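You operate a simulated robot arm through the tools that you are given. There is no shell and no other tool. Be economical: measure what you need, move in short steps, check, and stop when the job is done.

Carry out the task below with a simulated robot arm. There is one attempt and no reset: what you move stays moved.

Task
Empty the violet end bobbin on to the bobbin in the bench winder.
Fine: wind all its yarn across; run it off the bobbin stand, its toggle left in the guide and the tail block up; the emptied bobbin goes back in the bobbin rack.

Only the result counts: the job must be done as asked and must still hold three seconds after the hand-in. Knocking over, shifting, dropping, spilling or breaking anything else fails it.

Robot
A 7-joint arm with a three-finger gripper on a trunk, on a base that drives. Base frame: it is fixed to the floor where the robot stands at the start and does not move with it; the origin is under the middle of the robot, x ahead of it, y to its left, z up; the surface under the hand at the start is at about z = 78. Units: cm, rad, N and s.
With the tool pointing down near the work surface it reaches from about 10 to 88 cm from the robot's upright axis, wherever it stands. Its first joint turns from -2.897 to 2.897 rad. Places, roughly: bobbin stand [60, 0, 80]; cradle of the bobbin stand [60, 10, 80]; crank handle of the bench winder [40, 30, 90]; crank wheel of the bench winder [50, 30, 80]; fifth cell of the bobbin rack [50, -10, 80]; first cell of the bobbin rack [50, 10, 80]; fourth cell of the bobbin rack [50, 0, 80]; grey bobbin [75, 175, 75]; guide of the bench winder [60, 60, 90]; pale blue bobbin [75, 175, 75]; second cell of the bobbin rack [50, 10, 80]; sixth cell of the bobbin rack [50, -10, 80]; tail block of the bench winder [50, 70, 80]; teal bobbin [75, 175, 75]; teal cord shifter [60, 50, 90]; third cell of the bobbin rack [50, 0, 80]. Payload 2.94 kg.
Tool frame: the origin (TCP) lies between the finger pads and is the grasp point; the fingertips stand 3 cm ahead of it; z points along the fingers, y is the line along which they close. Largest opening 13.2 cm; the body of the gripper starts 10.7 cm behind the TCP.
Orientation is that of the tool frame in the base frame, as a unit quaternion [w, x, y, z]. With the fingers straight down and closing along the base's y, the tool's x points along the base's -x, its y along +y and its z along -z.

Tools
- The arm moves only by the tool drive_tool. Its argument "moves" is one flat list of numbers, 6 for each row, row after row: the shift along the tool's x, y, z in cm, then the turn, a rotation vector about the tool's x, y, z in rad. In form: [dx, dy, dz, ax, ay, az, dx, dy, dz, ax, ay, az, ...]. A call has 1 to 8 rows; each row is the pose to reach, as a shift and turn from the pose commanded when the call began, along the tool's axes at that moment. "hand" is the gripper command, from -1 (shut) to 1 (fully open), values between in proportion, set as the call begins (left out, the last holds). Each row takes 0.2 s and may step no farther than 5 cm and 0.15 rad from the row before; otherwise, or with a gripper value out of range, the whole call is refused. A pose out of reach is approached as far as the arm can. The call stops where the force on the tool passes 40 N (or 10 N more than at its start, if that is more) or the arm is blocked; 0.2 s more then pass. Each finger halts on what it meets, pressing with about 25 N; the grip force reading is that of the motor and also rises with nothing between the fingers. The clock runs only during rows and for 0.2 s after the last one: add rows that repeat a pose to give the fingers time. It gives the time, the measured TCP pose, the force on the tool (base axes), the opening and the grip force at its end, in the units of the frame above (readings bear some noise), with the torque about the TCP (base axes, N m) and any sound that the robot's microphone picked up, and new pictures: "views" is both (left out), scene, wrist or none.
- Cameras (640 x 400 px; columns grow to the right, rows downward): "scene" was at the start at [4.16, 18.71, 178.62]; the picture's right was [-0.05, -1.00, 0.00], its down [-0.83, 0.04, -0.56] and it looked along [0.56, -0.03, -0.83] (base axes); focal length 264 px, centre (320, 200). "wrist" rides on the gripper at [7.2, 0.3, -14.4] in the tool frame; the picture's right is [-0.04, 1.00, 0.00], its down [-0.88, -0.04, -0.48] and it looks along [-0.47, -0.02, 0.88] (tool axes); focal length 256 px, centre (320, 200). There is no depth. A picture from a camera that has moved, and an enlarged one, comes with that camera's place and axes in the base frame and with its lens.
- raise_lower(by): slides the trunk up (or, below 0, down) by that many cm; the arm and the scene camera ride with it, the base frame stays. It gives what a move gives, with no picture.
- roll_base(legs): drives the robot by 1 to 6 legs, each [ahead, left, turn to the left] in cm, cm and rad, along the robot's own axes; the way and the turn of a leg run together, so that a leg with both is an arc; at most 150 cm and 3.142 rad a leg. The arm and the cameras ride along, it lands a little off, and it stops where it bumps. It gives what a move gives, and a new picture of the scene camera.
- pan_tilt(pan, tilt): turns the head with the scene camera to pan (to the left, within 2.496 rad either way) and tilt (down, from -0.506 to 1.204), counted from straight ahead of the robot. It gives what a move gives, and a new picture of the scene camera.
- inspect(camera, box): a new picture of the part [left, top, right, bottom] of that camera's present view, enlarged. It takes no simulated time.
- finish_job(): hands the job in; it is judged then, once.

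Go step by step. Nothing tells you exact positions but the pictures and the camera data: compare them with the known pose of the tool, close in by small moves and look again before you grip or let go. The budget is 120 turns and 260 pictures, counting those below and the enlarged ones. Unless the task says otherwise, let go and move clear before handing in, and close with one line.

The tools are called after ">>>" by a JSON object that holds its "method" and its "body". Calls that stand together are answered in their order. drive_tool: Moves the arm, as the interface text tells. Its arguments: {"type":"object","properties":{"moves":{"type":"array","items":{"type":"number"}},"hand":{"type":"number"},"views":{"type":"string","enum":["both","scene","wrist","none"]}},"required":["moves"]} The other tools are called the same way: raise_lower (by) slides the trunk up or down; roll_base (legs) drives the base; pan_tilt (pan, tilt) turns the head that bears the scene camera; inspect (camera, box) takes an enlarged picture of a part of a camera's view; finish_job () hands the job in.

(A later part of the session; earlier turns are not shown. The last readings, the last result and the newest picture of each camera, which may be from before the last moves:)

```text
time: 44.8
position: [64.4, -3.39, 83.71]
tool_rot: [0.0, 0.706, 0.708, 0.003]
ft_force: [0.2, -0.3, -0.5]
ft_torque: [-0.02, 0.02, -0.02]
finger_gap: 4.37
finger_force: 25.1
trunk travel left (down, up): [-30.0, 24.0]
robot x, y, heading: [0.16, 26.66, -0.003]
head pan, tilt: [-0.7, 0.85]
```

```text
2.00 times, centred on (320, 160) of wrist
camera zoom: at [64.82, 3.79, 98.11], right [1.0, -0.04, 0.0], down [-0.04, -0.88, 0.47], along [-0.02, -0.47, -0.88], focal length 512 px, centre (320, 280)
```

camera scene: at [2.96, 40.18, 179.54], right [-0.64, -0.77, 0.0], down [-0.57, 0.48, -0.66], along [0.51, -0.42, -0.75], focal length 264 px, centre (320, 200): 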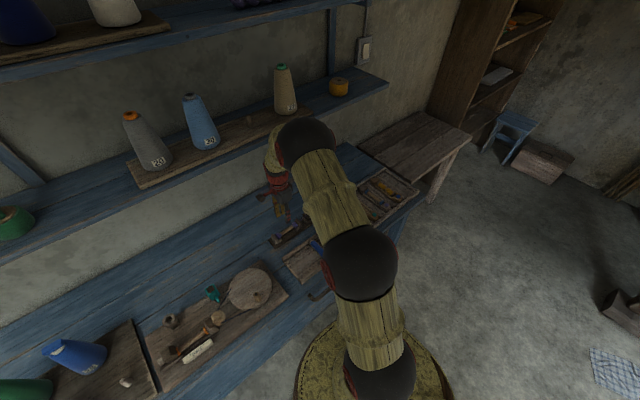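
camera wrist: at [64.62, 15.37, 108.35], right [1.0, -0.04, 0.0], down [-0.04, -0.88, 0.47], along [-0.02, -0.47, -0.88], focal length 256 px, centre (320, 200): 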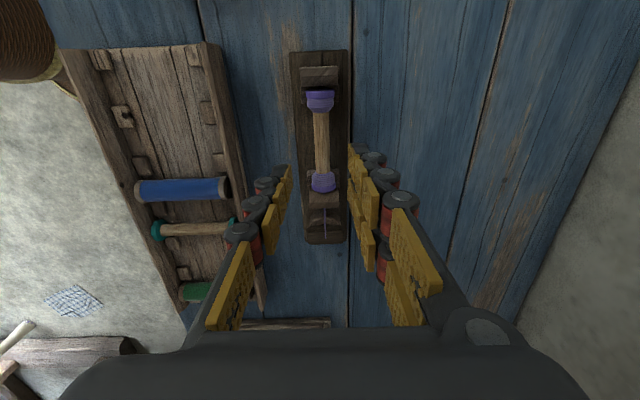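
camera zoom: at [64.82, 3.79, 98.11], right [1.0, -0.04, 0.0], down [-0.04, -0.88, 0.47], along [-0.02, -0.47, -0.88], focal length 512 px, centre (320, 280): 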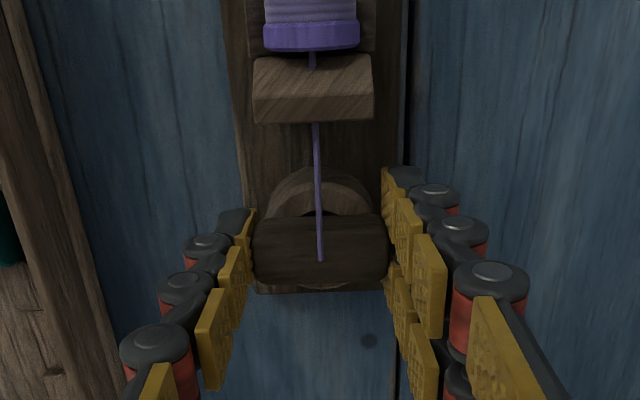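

It's gripped at 4.37 cm. I'll lift slowly and check that only the toggle comes.

>>> {"method": "drive_tool", "body": {"moves": [0, 0, -0.7, 0, 0, 0, 0, 0, -1.5, 0, 0, 0, 0, 0, -3, 0, 0, 0, 0, 0, -5, 0, 0, 0], "views": "none"}}

>>> {"method": "inspect", "body": {"camera": "wrist", "box": [220, 60, 420, 260]}}

>>> {"method": "inspect", "body": {"camera": "scene", "box": [260, 170, 340, 240]}}

```text
time: 45.8
position: [64.39, -3.48, 88.69]
tool_rot: [-0.001, 0.706, 0.708, 0.002]
ft_force: [0.4, -0.8, -0.7]
ft_torque: [-0.01, -0.03, -0.02]
finger_gap: 4.36
finger_force: 25.0
trunk travel left (down, up): [-30.0, 24.0]
robot x, y, heading: [-0.03, 25.97, -0.004]
head pan, tilt: [-0.7, 0.85]
```

```text
2.00 times, centred on (320, 160) of wrist
camera zoom: at [64.83, 3.77, 103.11], right [1.0, -0.04, 0.0], down [-0.04, -0.88, 0.47], along [-0.02, -0.47, -0.88], focal length 512 px, centre (320, 280)
```

zoom: 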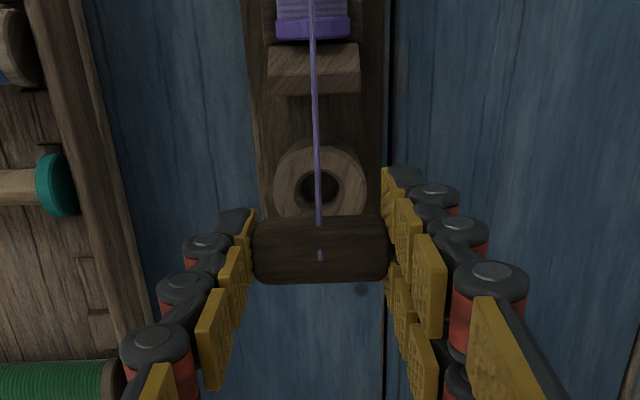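

```text
5.71 times, centred on (300, 205) of scene
camera zoom: at [2.97, 40.18, 179.54], right [-0.64, -0.77, 0.0], down [-0.57, 0.48, -0.66], along [0.51, -0.42, -0.75], focal length 1512 px, centre (434, 171)
```

zoom: 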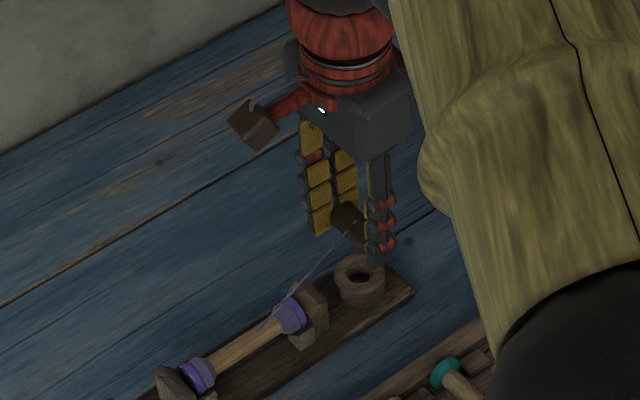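

The toggle is free with its strand. I'll carry it over to the guide at about (57.5, 61), travelling high.

>>> {"method": "drive_tool", "body": {"moves": [2, 0, -3.5, 0, 0, 0, 5, 0, -7, 0, 0, 0, 9, -0.5, -9, 0, 0, 0, 13.5, -1, -10, 0, 0, 0, 18.3, -1.5, -10, 0, 0, 0, 23.1, -2, -10, 0, 0, 0, 27.9, -2.5, -10, 0, 0, 0, 32.7, -3, -10, 0, 0, 0], "views": "none"}}

>>> {"method": "drive_tool", "body": {"moves": [4.8, -0.6, 0, 0, 0, 0, 9.6, -1.2, 0, 0, 0, 0, 14.4, -1.8, 0, 0, 0, 0, 19.2, -2.4, 0, 0, 0, 0, 24, -3, 0, 0, 0, 0, 27, -3.5, 0, 0, 0, 0], "views": "wrist"}}

>>> {"method": "pan_tilt", "body": {"pan": 0.3, "tilt": 0.9}}

>>> {"method": "inspect", "body": {"camera": "wrist", "box": [200, 40, 440, 260]}}

```text
time: 47.6
position: [61.43, 29.23, 98.9]
tool_rot: [-0.001, 0.707, 0.707, 0.003]
ft_force: [0.2, 0.1, 0.3]
ft_torque: [-0.03, -0.03, 0.0]
finger_gap: 4.33
finger_force: 24.7
trunk travel left (down, up): [-30.0, 24.0]
robot x, y, heading: [-0.1, 26.65, -0.002]
head pan, tilt: [-0.7, 0.85]
```

```text
time: 49.0
position: [57.87, 56.15, 99.11]
tool_rot: [-0.001, 0.707, 0.707, 0.004]
ft_force: [-0.3, -0.3, 0.6]
ft_torque: [-0.01, 0.03, -0.03]
finger_gap: 4.37
finger_force: 25.0
trunk travel left (down, up): [-30.0, 24.0]
robot x, y, heading: [-0.42, 26.35, 0.007]
head pan, tilt: [-0.7, 0.85]
camera wrist: at [58.3, 63.35, 113.45], right [1.0, -0.04, 0.0], down [-0.04, -0.88, 0.47], along [-0.02, -0.47, -0.88], focal length 256 px, centre (320, 200)
```

wrist: 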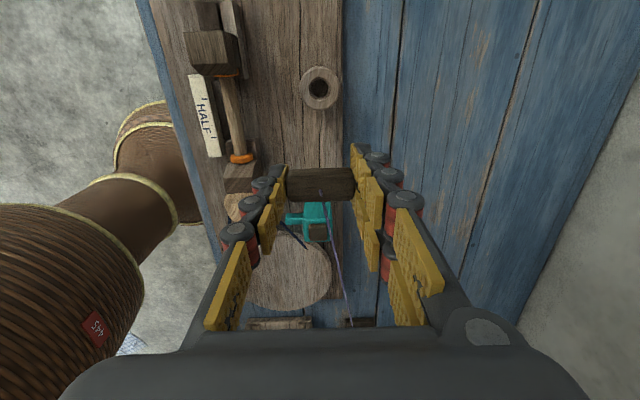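

```text
time: 50.2
position: [57.89, 56.07, 99.08]
tool_rot: [0.0, 0.707, 0.707, 0.003]
ft_force: [0.9, 0.0, -1.0]
ft_torque: [-0.01, 0.04, 0.01]
finger_gap: 4.38
finger_force: 24.5
trunk travel left (down, up): [-30.0, 24.0]
robot x, y, heading: [-0.15, 26.72, 0.003]
head pan, tilt: [0.3, 0.901]
camera scene: at [4.24, 47.48, 179.14], right [0.3, -0.96, 0.0], down [-0.75, -0.23, -0.62], along [0.59, 0.18, -0.78], focal length 264 px, centre (320, 200)
```

scene: 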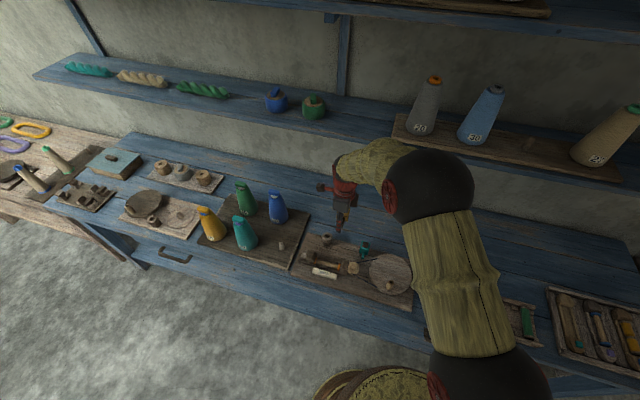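

```text
1.82 times, centred on (320, 150) of wrist
camera zoom: at [58.3, 63.28, 113.45], right [1.0, -0.04, 0.0], down [-0.04, -0.88, 0.47], along [-0.02, -0.47, -0.88], focal length 465 px, centre (320, 291)
```

zoom: 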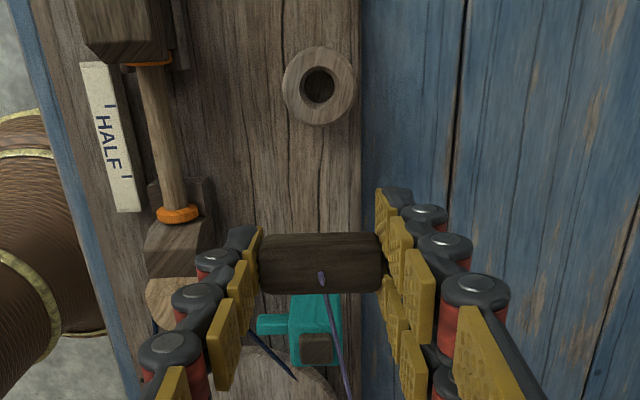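

The guide hole is at about (58.2, 61.3) with its rim near z 86. I'll move over it and come down partway.

>>> {"method": "drive_tool", "body": {"moves": [2.6, 0.15, 0, 0, 0, 0, 5.2, 0.3, 1, 0, 0, 0, 5.2, 0.3, 4, 0, 0, 0, 5.2, 0.3, 6, 0, 0, 0], "views": "none"}}

>>> {"method": "inspect", "body": {"camera": "wrist", "box": [220, 60, 420, 260]}}

>>> {"method": "inspect", "body": {"camera": "scene", "box": [290, 180, 370, 260]}}

```text
time: 51.2
position: [58.29, 61.43, 92.94]
tool_rot: [-0.001, 0.707, 0.707, 0.003]
ft_force: [0.1, -0.2, -0.6]
ft_torque: [0.01, 0.03, -0.02]
finger_gap: 4.33
finger_force: 24.8
trunk travel left (down, up): [-30.0, 24.0]
robot x, y, heading: [-0.3, 26.29, -0.001]
head pan, tilt: [0.3, 0.901]
```

```text
2.00 times, centred on (320, 160) of wrist
camera zoom: at [58.65, 68.62, 107.43], right [1.0, -0.04, 0.0], down [-0.04, -0.88, 0.47], along [-0.02, -0.47, -0.88], focal length 512 px, centre (320, 280)
```

zoom: 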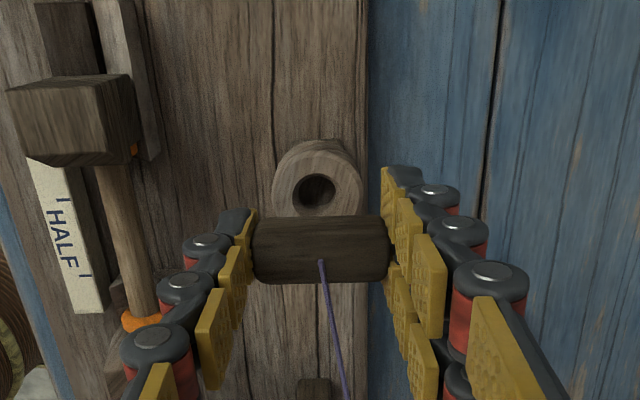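

```text
5.00 times, centred on (330, 220) of scene
camera zoom: at [4.28, 47.5, 179.14], right [0.3, -0.96, 0.0], down [-0.75, -0.23, -0.62], along [0.59, 0.18, -0.78], focal length 1322 px, centre (270, 100)
```

zoom: 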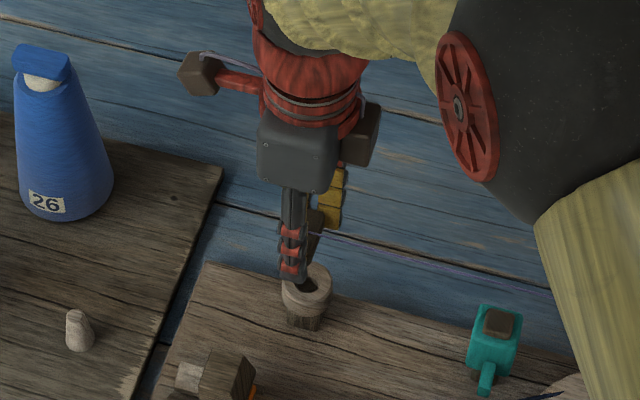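

>>> {"method": "drive_tool", "body": {"moves": [-0.15, -0.17, 1.5, 0, 0, 0, -0.15, -0.17, 3, 0, 0, 0, -0.15, -0.17, 4, 0, 0, 0], "views": "none"}}

>>> {"method": "inspect", "body": {"camera": "wrist", "box": [220, 60, 420, 260]}}

>>> {"method": "inspect", "body": {"camera": "scene", "box": [310, 200, 370, 260]}}

```text
time: 52.0
position: [57.88, 61.31, 89.1]
tool_rot: [-0.001, 0.706, 0.708, 0.003]
ft_force: [0.0, 0.1, 0.4]
ft_torque: [-0.01, -0.03, 0.02]
finger_gap: 4.36
finger_force: 25.4
trunk travel left (down, up): [-30.0, 24.0]
robot x, y, heading: [-0.09, 25.97, -0.001]
head pan, tilt: [0.3, 0.901]
```

```text
2.00 times, centred on (320, 160) of wrist
camera zoom: at [58.35, 68.46, 103.54], right [1.0, -0.04, 0.0], down [-0.04, -0.88, 0.47], along [-0.02, -0.47, -0.88], focal length 512 px, centre (320, 280)
```

zoom: 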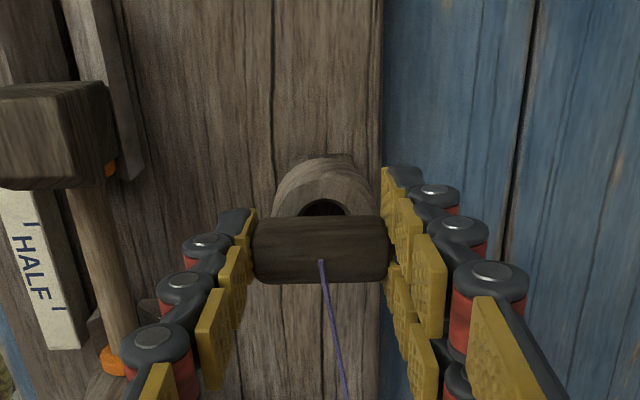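

```text
6.67 times, centred on (340, 230) of scene
camera zoom: at [4.24, 47.49, 179.14], right [0.3, -0.96, 0.0], down [-0.75, -0.23, -0.62], along [0.59, 0.18, -0.78], focal length 1763 px, centre (187, 0)
```

zoom: 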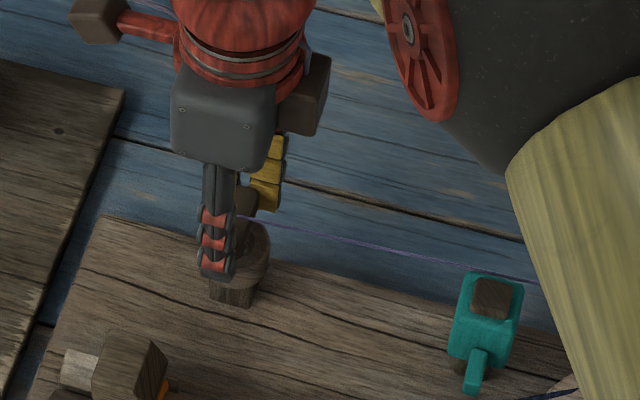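

It's about 2–2.5 cm above seating. I'll lower in small steps, watching the force.

>>> {"method": "drive_tool", "body": {"moves": [0, 0.1, 0.5, 0, 0, 0, 0, 0.1, 1.0, 0, 0, 0, 0, 0.1, 1.4, 0, 0, 0, 0, 0.1, 1.8, 0, 0, 0], "views": "none"}}

>>> {"method": "inspect", "body": {"camera": "wrist", "box": [220, 60, 420, 260]}}

```text
time: 53.0
position: [58.01, 61.36, 87.52]
tool_rot: [0.0, 0.706, 0.708, 0.005]
ft_force: [-2.6, -3.0, 10.4]
ft_torque: [-0.05, 0.07, -0.06]
finger_gap: 4.35
finger_force: 24.8
trunk travel left (down, up): [-30.0, 24.0]
robot x, y, heading: [0.04, 26.33, -0.004]
head pan, tilt: [0.3, 0.901]
```

```text
2.00 times, centred on (320, 160) of wrist
camera zoom: at [58.41, 68.45, 101.88], right [1.0, -0.04, 0.01], down [-0.04, -0.88, 0.47], along [-0.01, -0.47, -0.88], focal length 512 px, centre (320, 280)
```

zoom: 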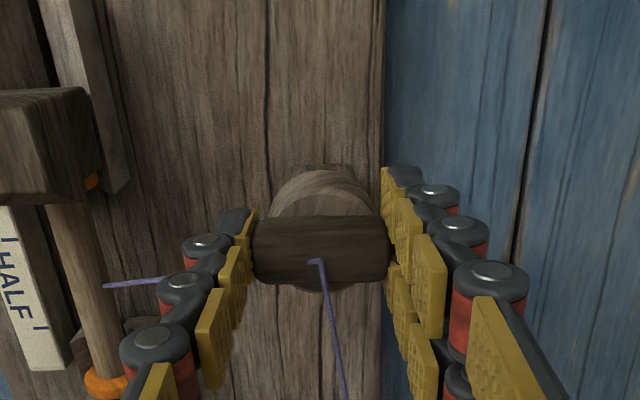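

A strand now runs from the guide to the winder bobbin, so the toggle is engaged. I'll press slightly to seat it fully.

>>> {"method": "drive_tool", "body": {"moves": [0, 0, 0.2, 0, 0, 0, 0, 0, 0.4, 0, 0, 0], "views": "none"}}

>>> {"method": "inspect", "body": {"camera": "wrist", "box": [260, 120, 380, 220]}}

```text
time: 53.6
position: [58.03, 61.36, 87.04]
tool_rot: [0.0, 0.706, 0.708, 0.005]
ft_force: [-2.8, -0.6, 19.5]
ft_torque: [-0.06, 0.12, 0.03]
finger_gap: 4.3
finger_force: 25.1
trunk travel left (down, up): [-30.0, 24.0]
robot x, y, heading: [-0.18, 25.62, 0.003]
head pan, tilt: [0.3, 0.901]
```

```text
4.00 times, centred on (320, 170) of wrist
camera zoom: at [58.42, 68.52, 101.48], right [1.0, -0.04, 0.01], down [-0.04, -0.88, 0.47], along [-0.01, -0.47, -0.88], focal length 1024 px, centre (320, 320)
```

zoom: 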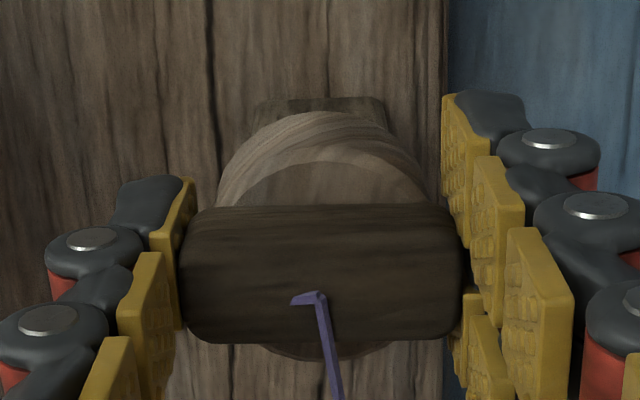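

Comparing with the stand view, the toggle sits about 0.4 cm too far toward +y, on the rim. I'll lift slightly, shift −y, and re-lower.

>>> {"method": "drive_tool", "body": {"moves": [0, 0, -1.2, 0, 0, 0, -0.4, 0.05, -1.6, 0, 0, 0, -0.4, 0.05, -1.2, 0, 0, 0, -0.4, 0.05, -0.8, 0, 0, 0, -0.4, 0.05, -0.4, 0, 0, 0], "views": "none"}}

>>> {"method": "inspect", "body": {"camera": "wrist", "box": [220, 60, 420, 260]}}

>>> {"method": "inspect", "body": {"camera": "scene", "box": [310, 210, 370, 260]}}

```text
time: 54.8
position: [58.04, 60.91, 87.2]
tool_rot: [-0.002, 0.706, 0.708, 0.003]
ft_force: [0.2, 0.1, 0.1]
ft_torque: [0.04, -0.02, 0.02]
finger_gap: 4.31
finger_force: 25.1
trunk travel left (down, up): [-30.0, 24.0]
robot x, y, heading: [0.08, 26.15, -0.0]
head pan, tilt: [0.3, 0.901]
```

```text
2.00 times, centred on (320, 160) of wrist
camera zoom: at [58.47, 68.08, 101.64], right [1.0, -0.04, 0.0], down [-0.04, -0.88, 0.47], along [-0.02, -0.47, -0.88], focal length 512 px, centre (320, 280)
```

zoom: 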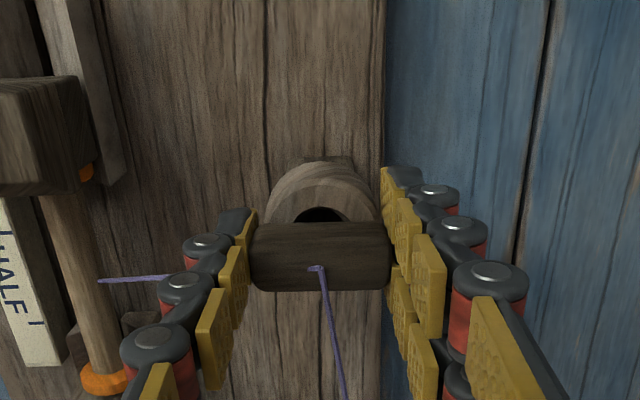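

```text
8.00 times, centred on (340, 235) of scene
camera zoom: at [4.25, 47.49, 179.14], right [0.3, -0.96, 0.0], down [-0.75, -0.23, -0.62], along [0.59, 0.18, -0.78], focal length 2116 px, centre (160, -80)
```

zoom: 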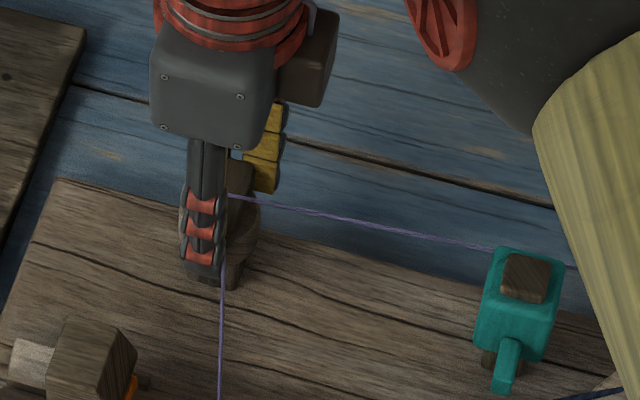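

>>> {"method": "drive_tool", "body": {"moves": [0.12, 0, 0.2, 0, 0, 0, 0.12, 0, 0.4, 0, 0, 0, 0.12, 0, 0.6, 0, 0, 0], "views": "none"}}

>>> {"method": "inspect", "body": {"camera": "wrist", "box": [220, 60, 420, 260]}}

```text
time: 55.6
position: [58.0, 61.13, 86.89]
tool_rot: [0.0, 0.707, 0.707, 0.005]
ft_force: [-4.7, -2.4, 20.8]
ft_torque: [-0.2, 0.15, 0.01]
finger_gap: 4.38
finger_force: 24.5
trunk travel left (down, up): [-30.0, 24.0]
robot x, y, heading: [0.09, 26.53, 0.003]
head pan, tilt: [0.3, 0.901]
```

```text
2.00 times, centred on (320, 160) of wrist
camera zoom: at [58.43, 68.24, 101.31], right [1.0, -0.04, 0.01], down [-0.04, -0.88, 0.47], along [-0.01, -0.47, -0.88], focal length 512 px, centre (320, 280)
```

zoom: 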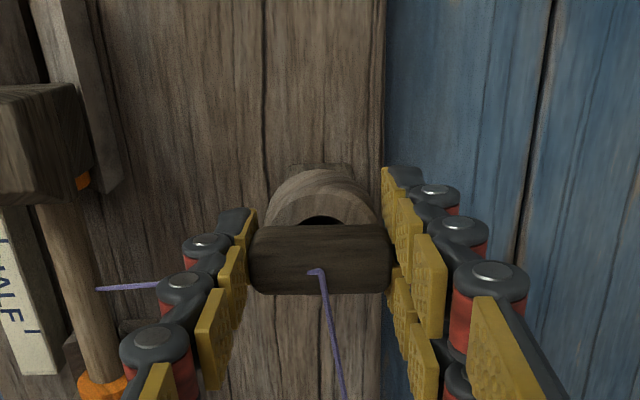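

The ring-to-bar spacing matches the seated look it had in the stand, so the toggle is resting on the guide. I'll unload and release.

>>> {"method": "drive_tool", "body": {"moves": [0, 0, -0.25, 0, 0, 0, 0, 0, -0.25, 0, 0, 0], "views": "none"}}

>>> {"method": "drive_tool", "body": {"moves": [0, 0, 0, 0, 0, 0, 0, 0, 0, 0, 0, 0, 0, 0, 0, 0, 0, 0, 0, 0, 0, 0, 0, 0], "views": "none", "hand": 0.06}}

>>> {"method": "inspect", "body": {"camera": "wrist", "box": [220, 60, 420, 260]}}

>>> {"method": "inspect", "body": {"camera": "scene", "box": [310, 210, 370, 260]}}

```text
time: 56.2
position: [58.02, 61.08, 86.89]
tool_rot: [-0.001, 0.707, 0.708, 0.004]
ft_force: [1.3, 2.4, 5.7]
ft_torque: [0.03, -0.06, -0.01]
finger_gap: 4.34
finger_force: 24.9
trunk travel left (down, up): [-30.0, 24.0]
robot x, y, heading: [0.31, 26.35, 0.0]
head pan, tilt: [0.3, 0.901]
```

```text
time: 57.2
position: [58.14, 61.01, 86.9]
tool_rot: [0.0, 0.707, 0.708, 0.003]
ft_force: [0.2, -0.2, -1.3]
ft_torque: [0.02, -0.01, 0.02]
finger_gap: 7.0
finger_force: 0.0
trunk travel left (down, up): [-30.0, 24.0]
robot x, y, heading: [-0.09, 26.42, -0.002]
head pan, tilt: [0.3, 0.901]
```

```text
2.00 times, centred on (320, 160) of wrist
camera zoom: at [58.49, 68.21, 101.32], right [1.0, -0.04, 0.0], down [-0.04, -0.88, 0.47], along [-0.02, -0.47, -0.88], focal length 512 px, centre (320, 280)
```

zoom: 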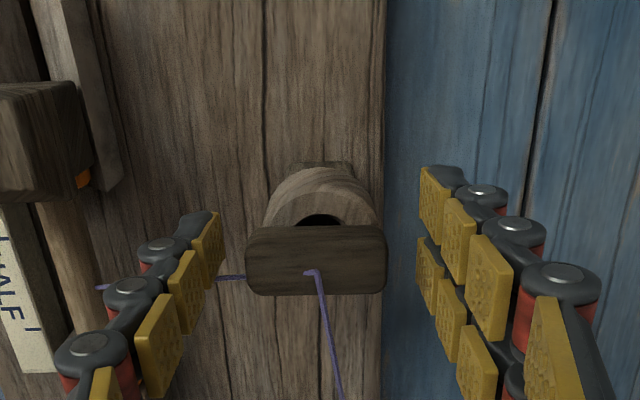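

```text
8.00 times, centred on (340, 235) of scene
camera zoom: at [4.23, 47.48, 179.14], right [0.3, -0.96, 0.0], down [-0.75, -0.23, -0.62], along [0.59, 0.18, -0.78], focal length 2116 px, centre (160, -80)
```

zoom: 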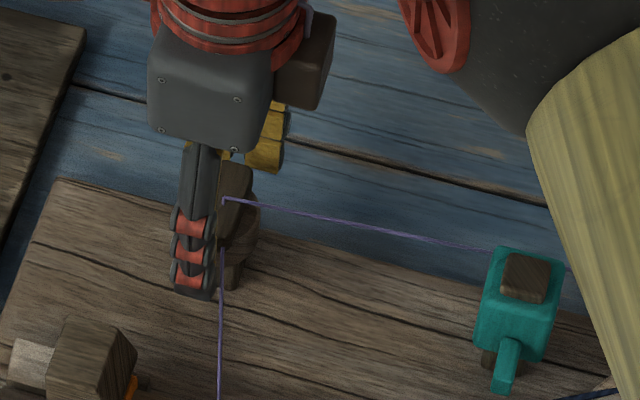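

I'll rise straight up and inspect the toggle.

>>> {"method": "drive_tool", "body": {"moves": [0, 0, -2, 0, 0, 0, 0, 0, -5, 0, 0, 0, -4, 0, -8, 0, 0, 0, -8, 0, -10, 0, 0, 0], "views": "none"}}

>>> {"method": "inspect", "body": {"camera": "wrist", "box": [240, 20, 400, 140]}}

>>> {"method": "inspect", "body": {"camera": "scene", "box": [310, 210, 370, 260]}}

>>> {"method": "inspect", "body": {"camera": "scene", "box": [290, 210, 450, 320]}}

```text
time: 58.2
position: [57.93, 52.9, 96.6]
tool_rot: [-0.001, 0.707, 0.708, 0.003]
ft_force: [-1.0, -0.6, 1.0]
ft_torque: [0.07, -0.03, -0.02]
finger_gap: 7.0
finger_force: 0.0
trunk travel left (down, up): [-30.0, 24.0]
robot x, y, heading: [0.19, 26.02, 0.002]
head pan, tilt: [0.3, 0.901]
```

```text
3.33 times, centred on (320, 80) of wrist
camera zoom: at [58.39, 60.1, 111.01], right [1.0, -0.04, 0.0], down [-0.04, -0.88, 0.47], along [-0.02, -0.47, -0.88], focal length 853 px, centre (320, 600)
```

zoom: 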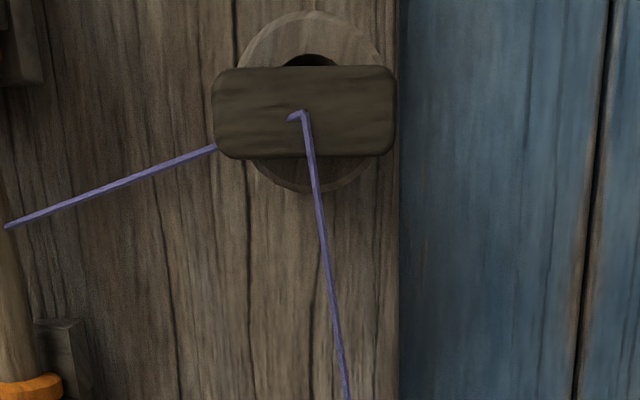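

```text
8.00 times, centred on (340, 235) of scene
camera zoom: at [4.19, 47.39, 179.15], right [0.3, -0.95, 0.0], down [-0.75, -0.23, -0.62], along [0.59, 0.18, -0.78], focal length 2116 px, centre (160, -80)
```

zoom: 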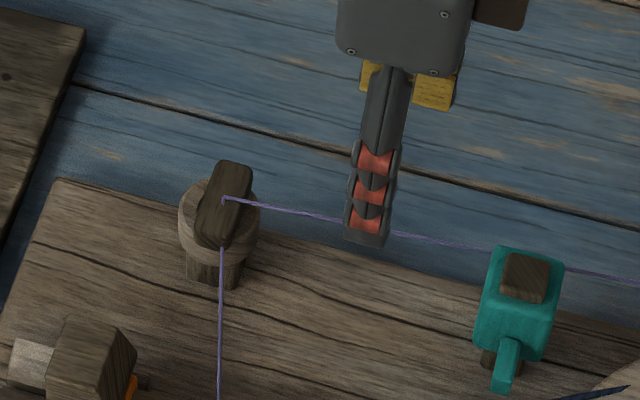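

```text
3.64 times, centred on (370, 265) of scene
camera zoom: at [4.19, 47.39, 179.15], right [0.3, -0.95, 0.0], down [-0.75, -0.23, -0.62], along [0.59, 0.18, -0.78], focal length 962 px, centre (138, -36)
```

zoom: 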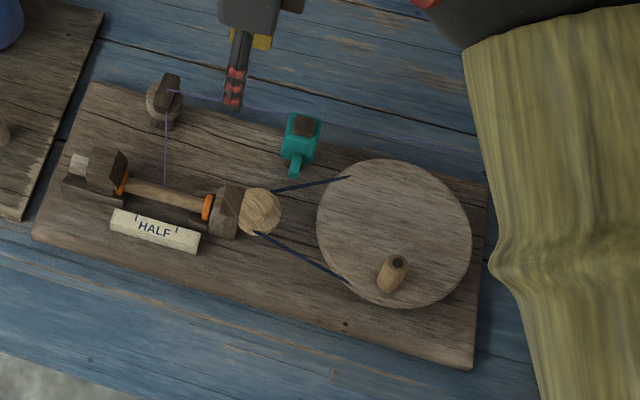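

The toggle sits across the guide and the yarn runs to the winder bobbin. Next is the crank: the handle is near (44.6, 33.6) and the wheel centre near (50.2, 33.6). I'll approach above the handle.

>>> {"method": "drive_tool", "body": {"moves": [-3.5, -2, -1, 0, 0, 0, -7, -4.5, -1, 0, 0, 0, -10.5, -7, -1, 0, 0, 0, -14, -9.5, -1, 0, 0, 0, -17, -12, -1, 0, 0, 0, -19.3, -13.3, 0, 0, 0, 0, -19.3, -13.3, 0, 0, 0, 0], "views": "wrist", "hand": -0.25}}

>>> {"method": "inspect", "body": {"camera": "wrist", "box": [220, 60, 420, 240]}}

>>> {"method": "inspect", "body": {"camera": "scene", "box": [340, 230, 430, 310]}}

```text
time: 59.8
position: [44.8, 33.56, 96.73]
tool_rot: [-0.001, 0.706, 0.708, 0.003]
ft_force: [-0.5, 0.1, 0.5]
ft_torque: [-0.01, -0.05, -0.01]
finger_gap: 4.97
finger_force: 0.0
trunk travel left (down, up): [-30.0, 24.0]
robot x, y, heading: [-0.15, 25.89, 0.003]
head pan, tilt: [0.3, 0.901]
camera wrist: at [45.11, 40.85, 111.2], right [1.0, -0.04, 0.0], down [-0.04, -0.88, 0.47], along [-0.02, -0.47, -0.88], focal length 256 px, centre (320, 200)
```

wrist: 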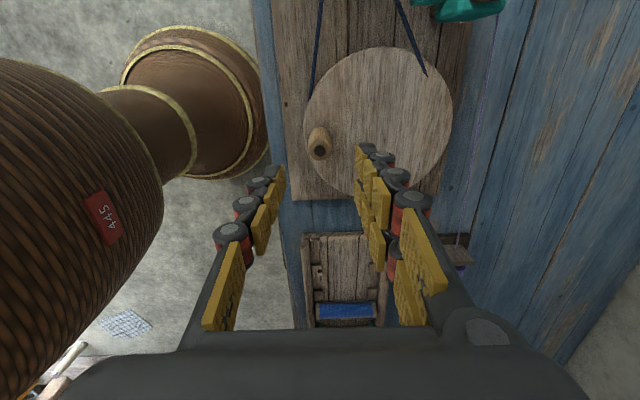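

```text
2.22 times, centred on (320, 150) of wrist
camera zoom: at [45.11, 40.85, 111.2], right [1.0, -0.04, 0.0], down [-0.04, -0.88, 0.47], along [-0.02, -0.47, -0.88], focal length 569 px, centre (320, 311)
```

zoom: 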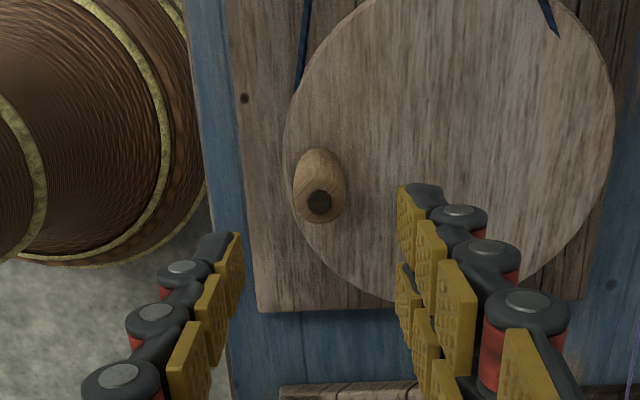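

```text
5.00 times, centred on (385, 270) of scene
camera zoom: at [4.24, 47.46, 179.14], right [0.3, -0.96, 0.0], down [-0.75, -0.23, -0.62], along [0.59, 0.18, -0.78], focal length 1322 px, centre (-5, -150)
```

zoom: 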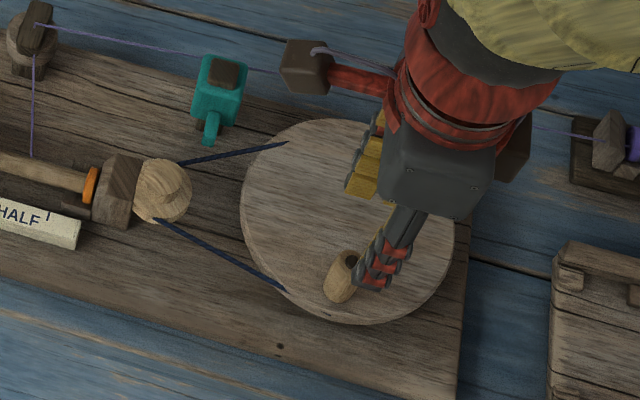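

The handle peg is at (44.8, 33.8), with its top at z≈89.6 and the wheel surface at z≈81–82. I'll descend and grip it.

>>> {"method": "drive_tool", "body": {"moves": [0.2, 0, 3, 0, 0, 0, 0.2, 0, 6, 0, 0, 0, 0.2, 0, 9, 0, 0, 0, 0.2, 0, 9, 0, 0, 0], "views": "none"}}

>>> {"method": "inspect", "body": {"camera": "wrist", "box": [220, 60, 420, 240]}}

```text
time: 60.8
position: [44.7, 33.98, 87.68]
tool_rot: [0.0, 0.706, 0.708, 0.004]
ft_force: [0.3, 0.0, 0.3]
ft_torque: [0.02, 0.0, -0.03]
finger_gap: 4.96
finger_force: 0.0
trunk travel left (down, up): [-30.0, 24.0]
robot x, y, heading: [0.13, 26.19, -0.001]
head pan, tilt: [0.3, 0.901]
```

```text
2.22 times, centred on (320, 150) of wrist
camera zoom: at [45.13, 41.12, 102.01], right [1.0, -0.04, 0.0], down [-0.04, -0.88, 0.47], along [-0.02, -0.47, -0.88], focal length 569 px, centre (320, 311)
```

zoom: 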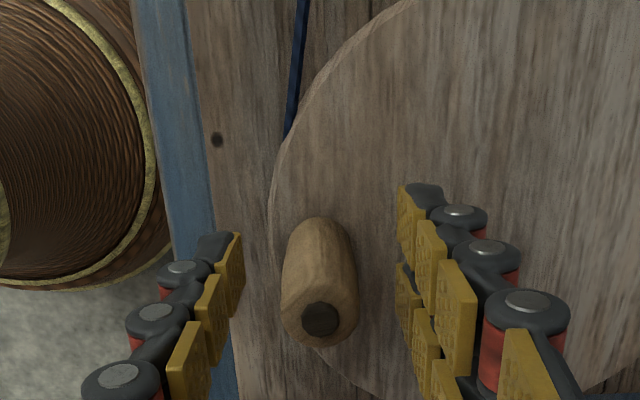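

>>> {"method": "drive_tool", "body": {"moves": [0, 0, 0, 0, 0, 0, 0, 0, 0, 0, 0, 0, 0, 0, 0, 0, 0, 0, 0, 0, 0, 0, 0, 0], "views": "none", "hand": -1}}

>>> {"method": "inspect", "body": {"camera": "wrist", "box": [220, 60, 420, 240]}}

```text
time: 61.8
position: [44.68, 33.95, 87.56]
tool_rot: [-0.001, 0.707, 0.707, 0.003]
ft_force: [-1.2, 0.0, -2.9]
ft_torque: [-0.02, 0.11, 0.0]
finger_gap: 2.04
finger_force: 34.7
trunk travel left (down, up): [-30.0, 24.0]
robot x, y, heading: [0.46, 26.47, -0.004]
head pan, tilt: [0.3, 0.901]
```

```text
2.22 times, centred on (320, 150) of wrist
camera zoom: at [45.09, 41.11, 102.01], right [1.0, -0.04, 0.0], down [-0.04, -0.88, 0.47], along [-0.02, -0.47, -0.88], focal length 569 px, centre (320, 311)
```

zoom: 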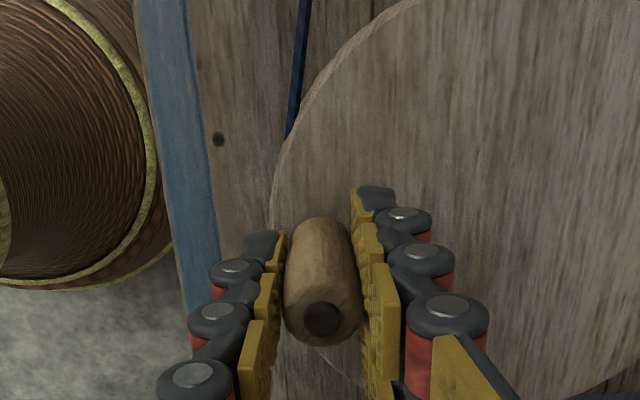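

Gripped. I'll make a small test arc clockwise (peg moving +y) and check the forces and the yarn.

>>> {"method": "drive_tool", "body": {"moves": [1, 0.08, 0, 0, 0, 0, 2, 0.33, 0, 0, 0, 0, 3, 0.77, 0, 0, 0, 0, 3.9, 1.38, 0, 0, 0, 0], "views": "none"}}

>>> {"method": "inspect", "body": {"camera": "scene", "box": [300, 225, 430, 310]}}

```text
time: 62.8
position: [46.06, 37.84, 87.66]
tool_rot: [-0.002, 0.706, 0.708, 0.002]
ft_force: [0.5, 1.2, -23.6]
ft_torque: [-0.41, -0.01, 0.0]
finger_gap: 2.04
finger_force: 44.9
trunk travel left (down, up): [-30.0, 24.0]
robot x, y, heading: [-0.23, 26.08, -0.001]
head pan, tilt: [0.3, 0.901]
```

```text
4.71 times, centred on (365, 268) of scene
camera zoom: at [4.37, 47.52, 179.1], right [0.3, -0.96, 0.0], down [-0.75, -0.23, -0.62], along [0.59, 0.18, -0.78], focal length 1245 px, centre (108, -118)
```

zoom: 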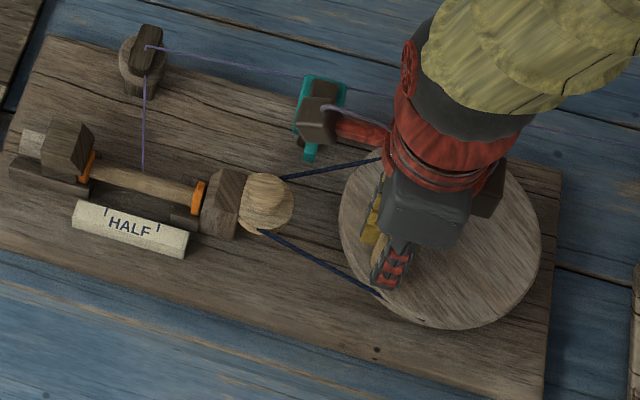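

Lateral forces are small, so the circle estimate (r≈6.2) is good; there is some vertical pull. I'll ease down 0.3 and continue to the half turn.

>>> {"method": "drive_tool", "body": {"moves": [1.83, 2.46, 0.3, 0, 0, 0, 2.26, 5.5, 0.3, 0, 0, 0, 1.18, 8.37, 0.3, 0, 0, 0, -1.14, 10.37, 0.3, 0, 0, 0, -3.9, 11.02, 0.3, 0, 0, 0], "views": "wrist"}}

>>> {"method": "inspect", "body": {"camera": "scene", "box": [300, 225, 430, 310]}}

```text
time: 64.0
position: [57.1, 33.88, 87.63]
tool_rot: [0.0, 0.706, 0.708, 0.004]
ft_force: [-6.8, -0.3, 18.7]
ft_torque: [1.19, 0.2, 0.0]
finger_gap: 2.03
finger_force: 44.7
trunk travel left (down, up): [-30.0, 24.0]
robot x, y, heading: [-0.02, 26.08, -0.005]
head pan, tilt: [0.3, 0.901]
camera wrist: at [57.48, 41.08, 102.01], right [1.0, -0.04, 0.0], down [-0.04, -0.88, 0.47], along [-0.02, -0.47, -0.88], focal length 256 px, centre (320, 200)
```

wrist: 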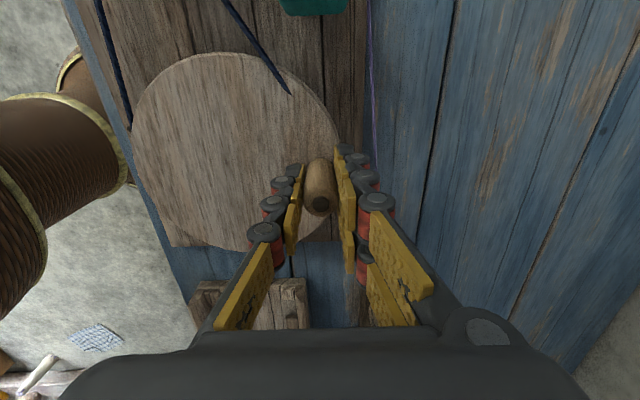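

```text
4.71 times, centred on (365, 268) of scene
camera zoom: at [4.01, 47.41, 179.17], right [0.3, -0.96, 0.0], down [-0.75, -0.23, -0.62], along [0.59, 0.18, -0.78], focal length 1245 px, centre (108, -118)
```

zoom: 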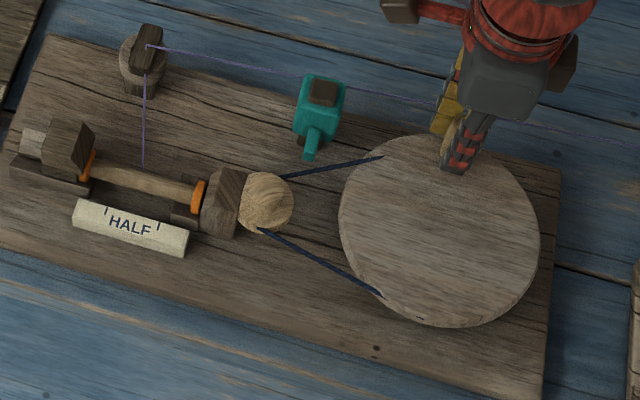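

It half-turned cleanly. Now I'll make full turns, one per call.

>>> {"method": "drive_tool", "body": {"moves": [-4.4, -1.8, -0.15, 0, 0, 0, -6.22, -6.2, -0.15, 0, 0, 0, -4.4, -10.6, -0.15, 0, 0, 0, 0, -12.4, -0.15, 0, 0, 0, 4.4, -10.6, -0.15, 0, 0, 0, 6.22, -6.2, -0.15, 0, 0, 0, 4.4, -1.8, -0.15, 0, 0, 0, 0, -0.1, -0.15, 0, 0, 0], "views": "none"}}

>>> {"method": "inspect", "body": {"camera": "scene", "box": [300, 225, 380, 285]}}

```text
time: 64.7
position: [49.94, 27.89, 87.56]
tool_rot: [0.0, 0.708, 0.706, 0.003]
ft_force: [-0.1, -11.0, 11.7]
ft_torque: [-1.4, 0.31, 0.04]
finger_gap: 2.03
finger_force: 44.8
trunk travel left (down, up): [-30.0, 24.0]
robot x, y, heading: [-0.14, 26.53, -0.005]
head pan, tilt: [0.3, 0.901]
stopped in row 3: the force on the tool passed its limit at 44 N (the readings are from after the stop); the commanded pose is now the measured one
```

```text
6.67 times, centred on (340, 255) of scene
camera zoom: at [4.33, 47.3, 179.15], right [0.29, -0.96, 0.0], down [-0.75, -0.23, -0.62], along [0.59, 0.18, -0.78], focal length 1763 px, centre (187, -167)
```

zoom: 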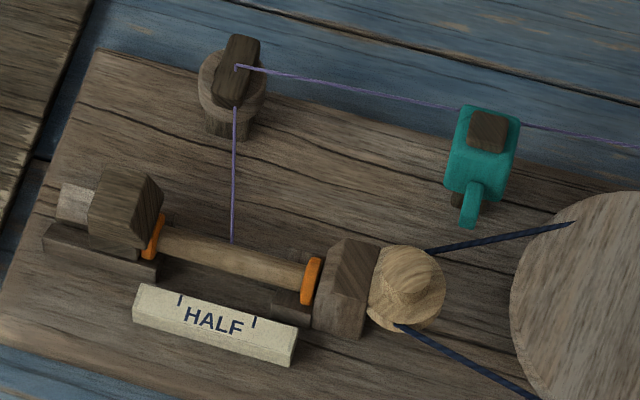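

It was the coarse steps that overloaded it. A refined fit gives centre (50.85, 33.92) and r≈6.13, so I'll use 0.5 rad steps.

>>> {"method": "drive_tool", "body": {"moves": [1.11, -2.83, 0, 0, 0, 0, 3.5, -4.73, 0, 0, 0, 0, 6.51, -5.25, 0, 0, 0, 0, 9.41, -4.26, 0, 0, 0, 0, 11.48, -2.01, 0, 0, 0, 0, 12.21, 0.96, 0, 0, 0, 0, 11.43, 3.91, 0, 0, 0, 0, 9.33, 6.14, 0, 0, 0, 0], "views": "none"}}

>>> {"method": "inspect", "body": {"camera": "scene", "box": [300, 225, 380, 285]}}

```text
time: 66.5
position: [56.17, 37.29, 87.59]
tool_rot: [-0.001, 0.707, 0.707, 0.001]
ft_force: [8.4, 4.7, -38.0]
ft_torque: [0.58, -0.21, 0.05]
finger_gap: 2.03
finger_force: 45.0
trunk travel left (down, up): [-30.0, 24.0]
robot x, y, heading: [-0.13, 26.19, -0.001]
head pan, tilt: [0.3, 0.901]
```

```text
6.67 times, centred on (340, 255) of scene
camera zoom: at [4.67, 47.49, 179.1], right [0.3, -0.96, 0.0], down [-0.75, -0.23, -0.62], along [0.59, 0.18, -0.79], focal length 1763 px, centre (187, -167)
```

zoom: 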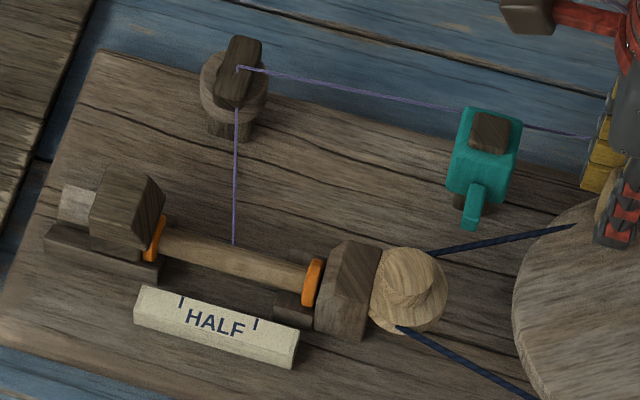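

The whorl's grain moved, so it is turning. I'll check the supply bobbin for any loss of yarn.

>>> {"method": "pan_tilt", "body": {"pan": -0.25, "tilt": 0.9}}

>>> {"method": "inspect", "body": {"camera": "scene", "box": [340, 190, 450, 260]}}

>>> {"method": "inspect", "body": {"camera": "scene", "box": [160, 200, 260, 280]}}

```text
time: 67.5
position: [56.03, 37.35, 87.6]
tool_rot: [-0.001, 0.708, 0.707, 0.001]
ft_force: [10.3, 6.7, -38.2]
ft_torque: [0.14, -0.26, -0.01]
finger_gap: 2.03
finger_force: 44.9
trunk travel left (down, up): [-30.0, 24.0]
robot x, y, heading: [0.17, 26.34, -0.001]
head pan, tilt: [-0.25, 0.901]
camera scene: at [4.79, 43.46, 179.11], right [-0.25, -0.97, 0.0], down [-0.76, 0.19, -0.62], along [0.6, -0.15, -0.79], focal length 264 px, centre (320, 200)
```

scene: 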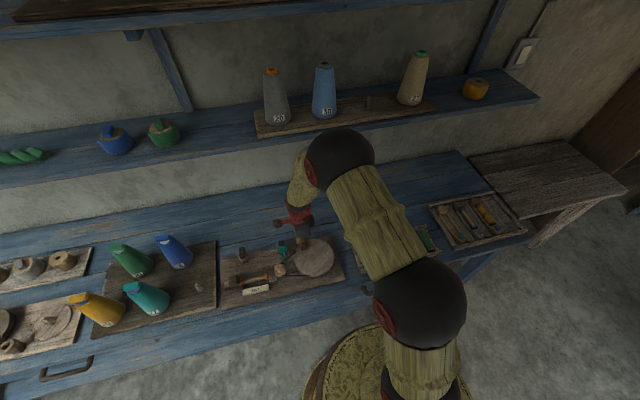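

```text
5.71 times, centred on (395, 225) of scene
camera zoom: at [4.79, 43.46, 179.11], right [-0.25, -0.97, 0.0], down [-0.76, 0.19, -0.62], along [0.6, -0.15, -0.79], focal length 1512 px, centre (-109, 57)
```

zoom: 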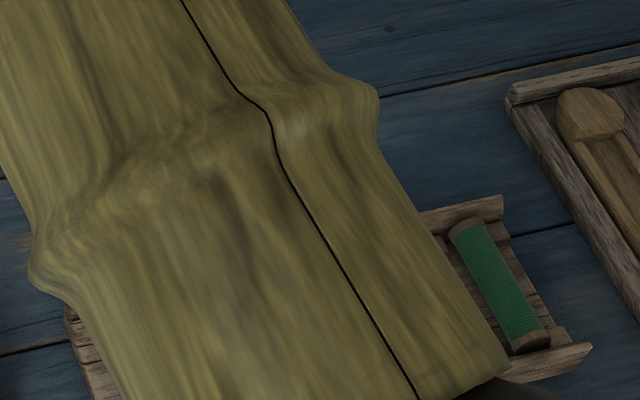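

```text
5.00 times, centred on (210, 240) of scene
camera zoom: at [4.79, 43.46, 179.11], right [-0.25, -0.97, 0.0], down [-0.76, 0.19, -0.62], along [0.6, -0.15, -0.79], focal length 1322 px, centre (870, 0)
```

zoom: 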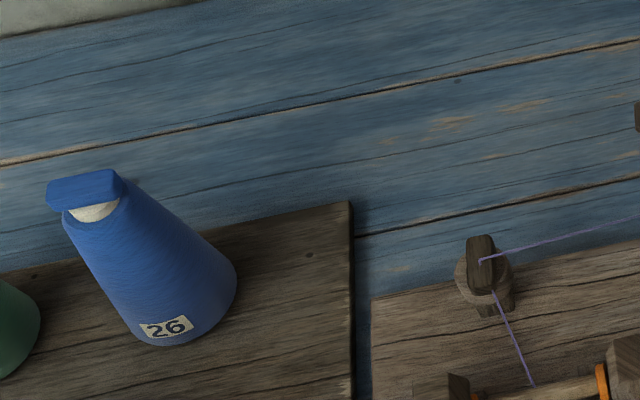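

The arm hides the stand from here. I'll continue cranking, then look at the winder bobbin again.

>>> {"method": "drive_tool", "body": {"moves": [-2.94, 0.88, 0.4, 0, 0, 0, -5.93, 0.35, 0.4, 0, 0, 0, -8.3, -1.56, 0.4, 0, 0, 0, -9.47, -4.37, 0.4, 0, 0, 0, -9.14, -7.4, 0.4, 0, 0, 0, -7.41, -9.9, 0.4, 0, 0, 0, -4.68, -11.26, 0.4, 0, 0, 0, -1.64, -11.15, 0.4, 0, 0, 0], "views": "none"}}

>>> {"method": "inspect", "body": {"camera": "scene", "box": [220, 230, 420, 310]}}

```text
time: 69.3
position: [44.97, 35.73, 87.19]
tool_rot: [0.0, 0.708, 0.706, 0.004]
ft_force: [6.2, -0.8, 40.4]
ft_torque: [-0.69, -0.19, -0.01]
finger_gap: 2.02
finger_force: 45.3
trunk travel left (down, up): [-30.0, 24.0]
robot x, y, heading: [-0.1, 26.08, -0.004]
head pan, tilt: [-0.25, 0.901]
```

```text
3.20 times, centred on (320, 270) of scene
camera zoom: at [4.21, 43.29, 179.16], right [-0.25, -0.97, 0.0], down [-0.76, 0.19, -0.62], along [0.6, -0.15, -0.78], focal length 846 px, centre (320, -24)
```

zoom: 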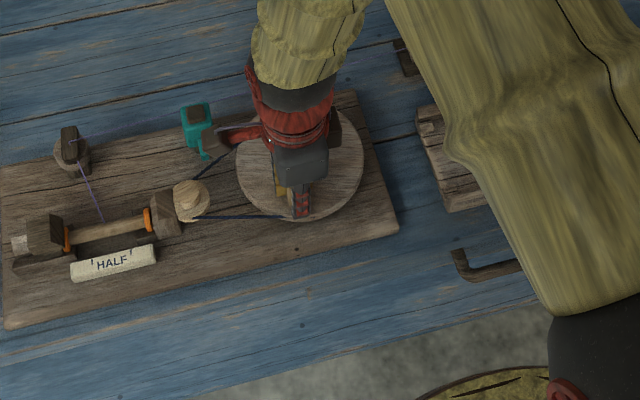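

>>> {"method": "inspect", "body": {"camera": "scene", "box": [222, 260, 282, 300]}}

>>> {"method": "drive_tool", "body": {"moves": [2.61, 1.56, -0.25, 0, 0, 0, 4.16, 4.17, -0.25, 0, 0, 0, 4.27, 7.22, -0.25, 0, 0, 0, 2.9, 9.93, -0.25, 0, 0, 0, 0.4, 11.67, -0.25, 0, 0, 0, -2.63, 11.99, -0.25, 0, 0, 0, -5.44, 10.81, -0.25, 0, 0, 0, -7.34, 8.44, -0.25, 0, 0, 0], "views": "none"}}

>>> {"method": "inspect", "body": {"camera": "scene", "box": [222, 260, 282, 300]}}

```text
10.00 times, centred on (252, 280) of scene
camera zoom: at [4.21, 43.29, 179.16], right [-0.25, -0.97, 0.0], down [-0.76, 0.19, -0.62], along [0.6, -0.15, -0.78], focal length 2645 px, centre (1000, -600)
```

zoom: 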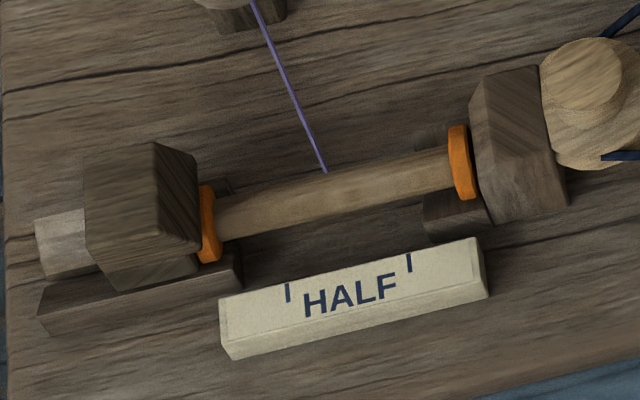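

```text
time: 71.1
position: [53.27, 28.21, 87.25]
tool_rot: [-0.003, 0.708, 0.706, 0.0]
ft_force: [5.3, -16.5, -29.2]
ft_torque: [-0.15, -0.05, -0.02]
finger_gap: 2.06
finger_force: 44.9
trunk travel left (down, up): [-30.0, 24.0]
robot x, y, heading: [-0.07, 26.22, -0.001]
head pan, tilt: [-0.25, 0.901]
```

```text
10.00 times, centred on (252, 280) of scene
camera zoom: at [4.61, 43.11, 179.15], right [-0.25, -0.97, 0.0], down [-0.76, 0.2, -0.62], along [0.6, -0.15, -0.78], focal length 2645 px, centre (1000, -600)
```

zoom: 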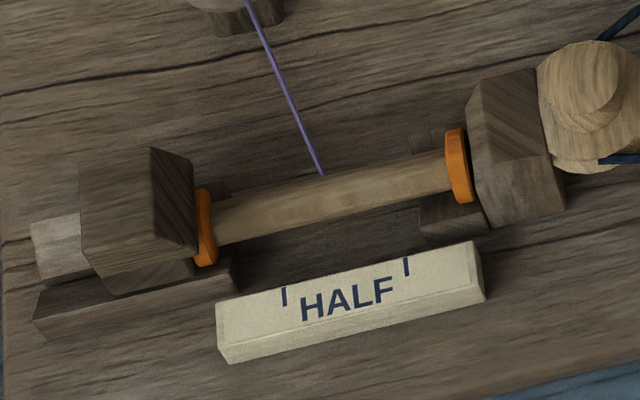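

After nearly three clockwise turns no yarn shows on the winder bobbin. I'll try counter-clockwise.

>>> {"method": "drive_tool", "body": {"moves": [1.9, 2.37, 0.12, 0, 0, 0, 4.71, 3.55, 0.12, 0, 0, 0, 7.74, 3.23, 0.12, 0, 0, 0, 10.24, 1.5, 0.12, 0, 0, 0, 11.61, -1.22, 0.12, 0, 0, 0, 11.5, -4.27, 0.12, 0, 0, 0, 9.95, -6.88, 0.12, 0, 0, 0, 7.34, -8.44, 0.12, 0, 0, 0], "views": "none"}}

>>> {"method": "inspect", "body": {"camera": "scene", "box": [222, 250, 302, 300]}}

```text
time: 72.9
position: [44.88, 35.58, 87.43]
tool_rot: [0.0, 0.709, 0.706, 0.003]
ft_force: [2.3, -1.4, -8.9]
ft_torque: [1.02, 0.18, 0.01]
finger_gap: 2.04
finger_force: 44.7
trunk travel left (down, up): [-30.0, 24.0]
robot x, y, heading: [0.05, 26.12, -0.002]
head pan, tilt: [-0.25, 0.901]
```

```text
8.00 times, centred on (262, 275) of scene
camera zoom: at [4.48, 43.26, 179.15], right [-0.25, -0.97, 0.0], down [-0.76, 0.19, -0.62], along [0.6, -0.15, -0.78], focal length 2116 px, centre (784, -400)
```

zoom: 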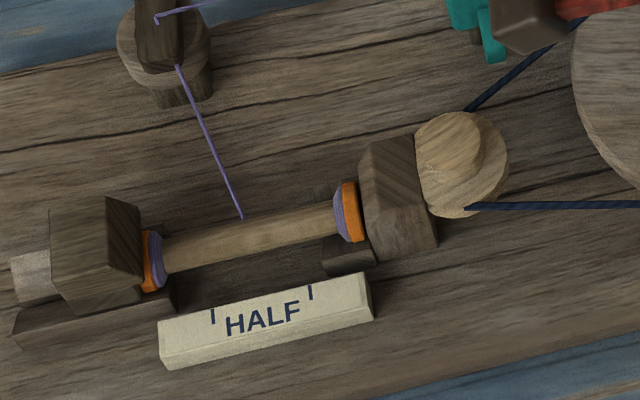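

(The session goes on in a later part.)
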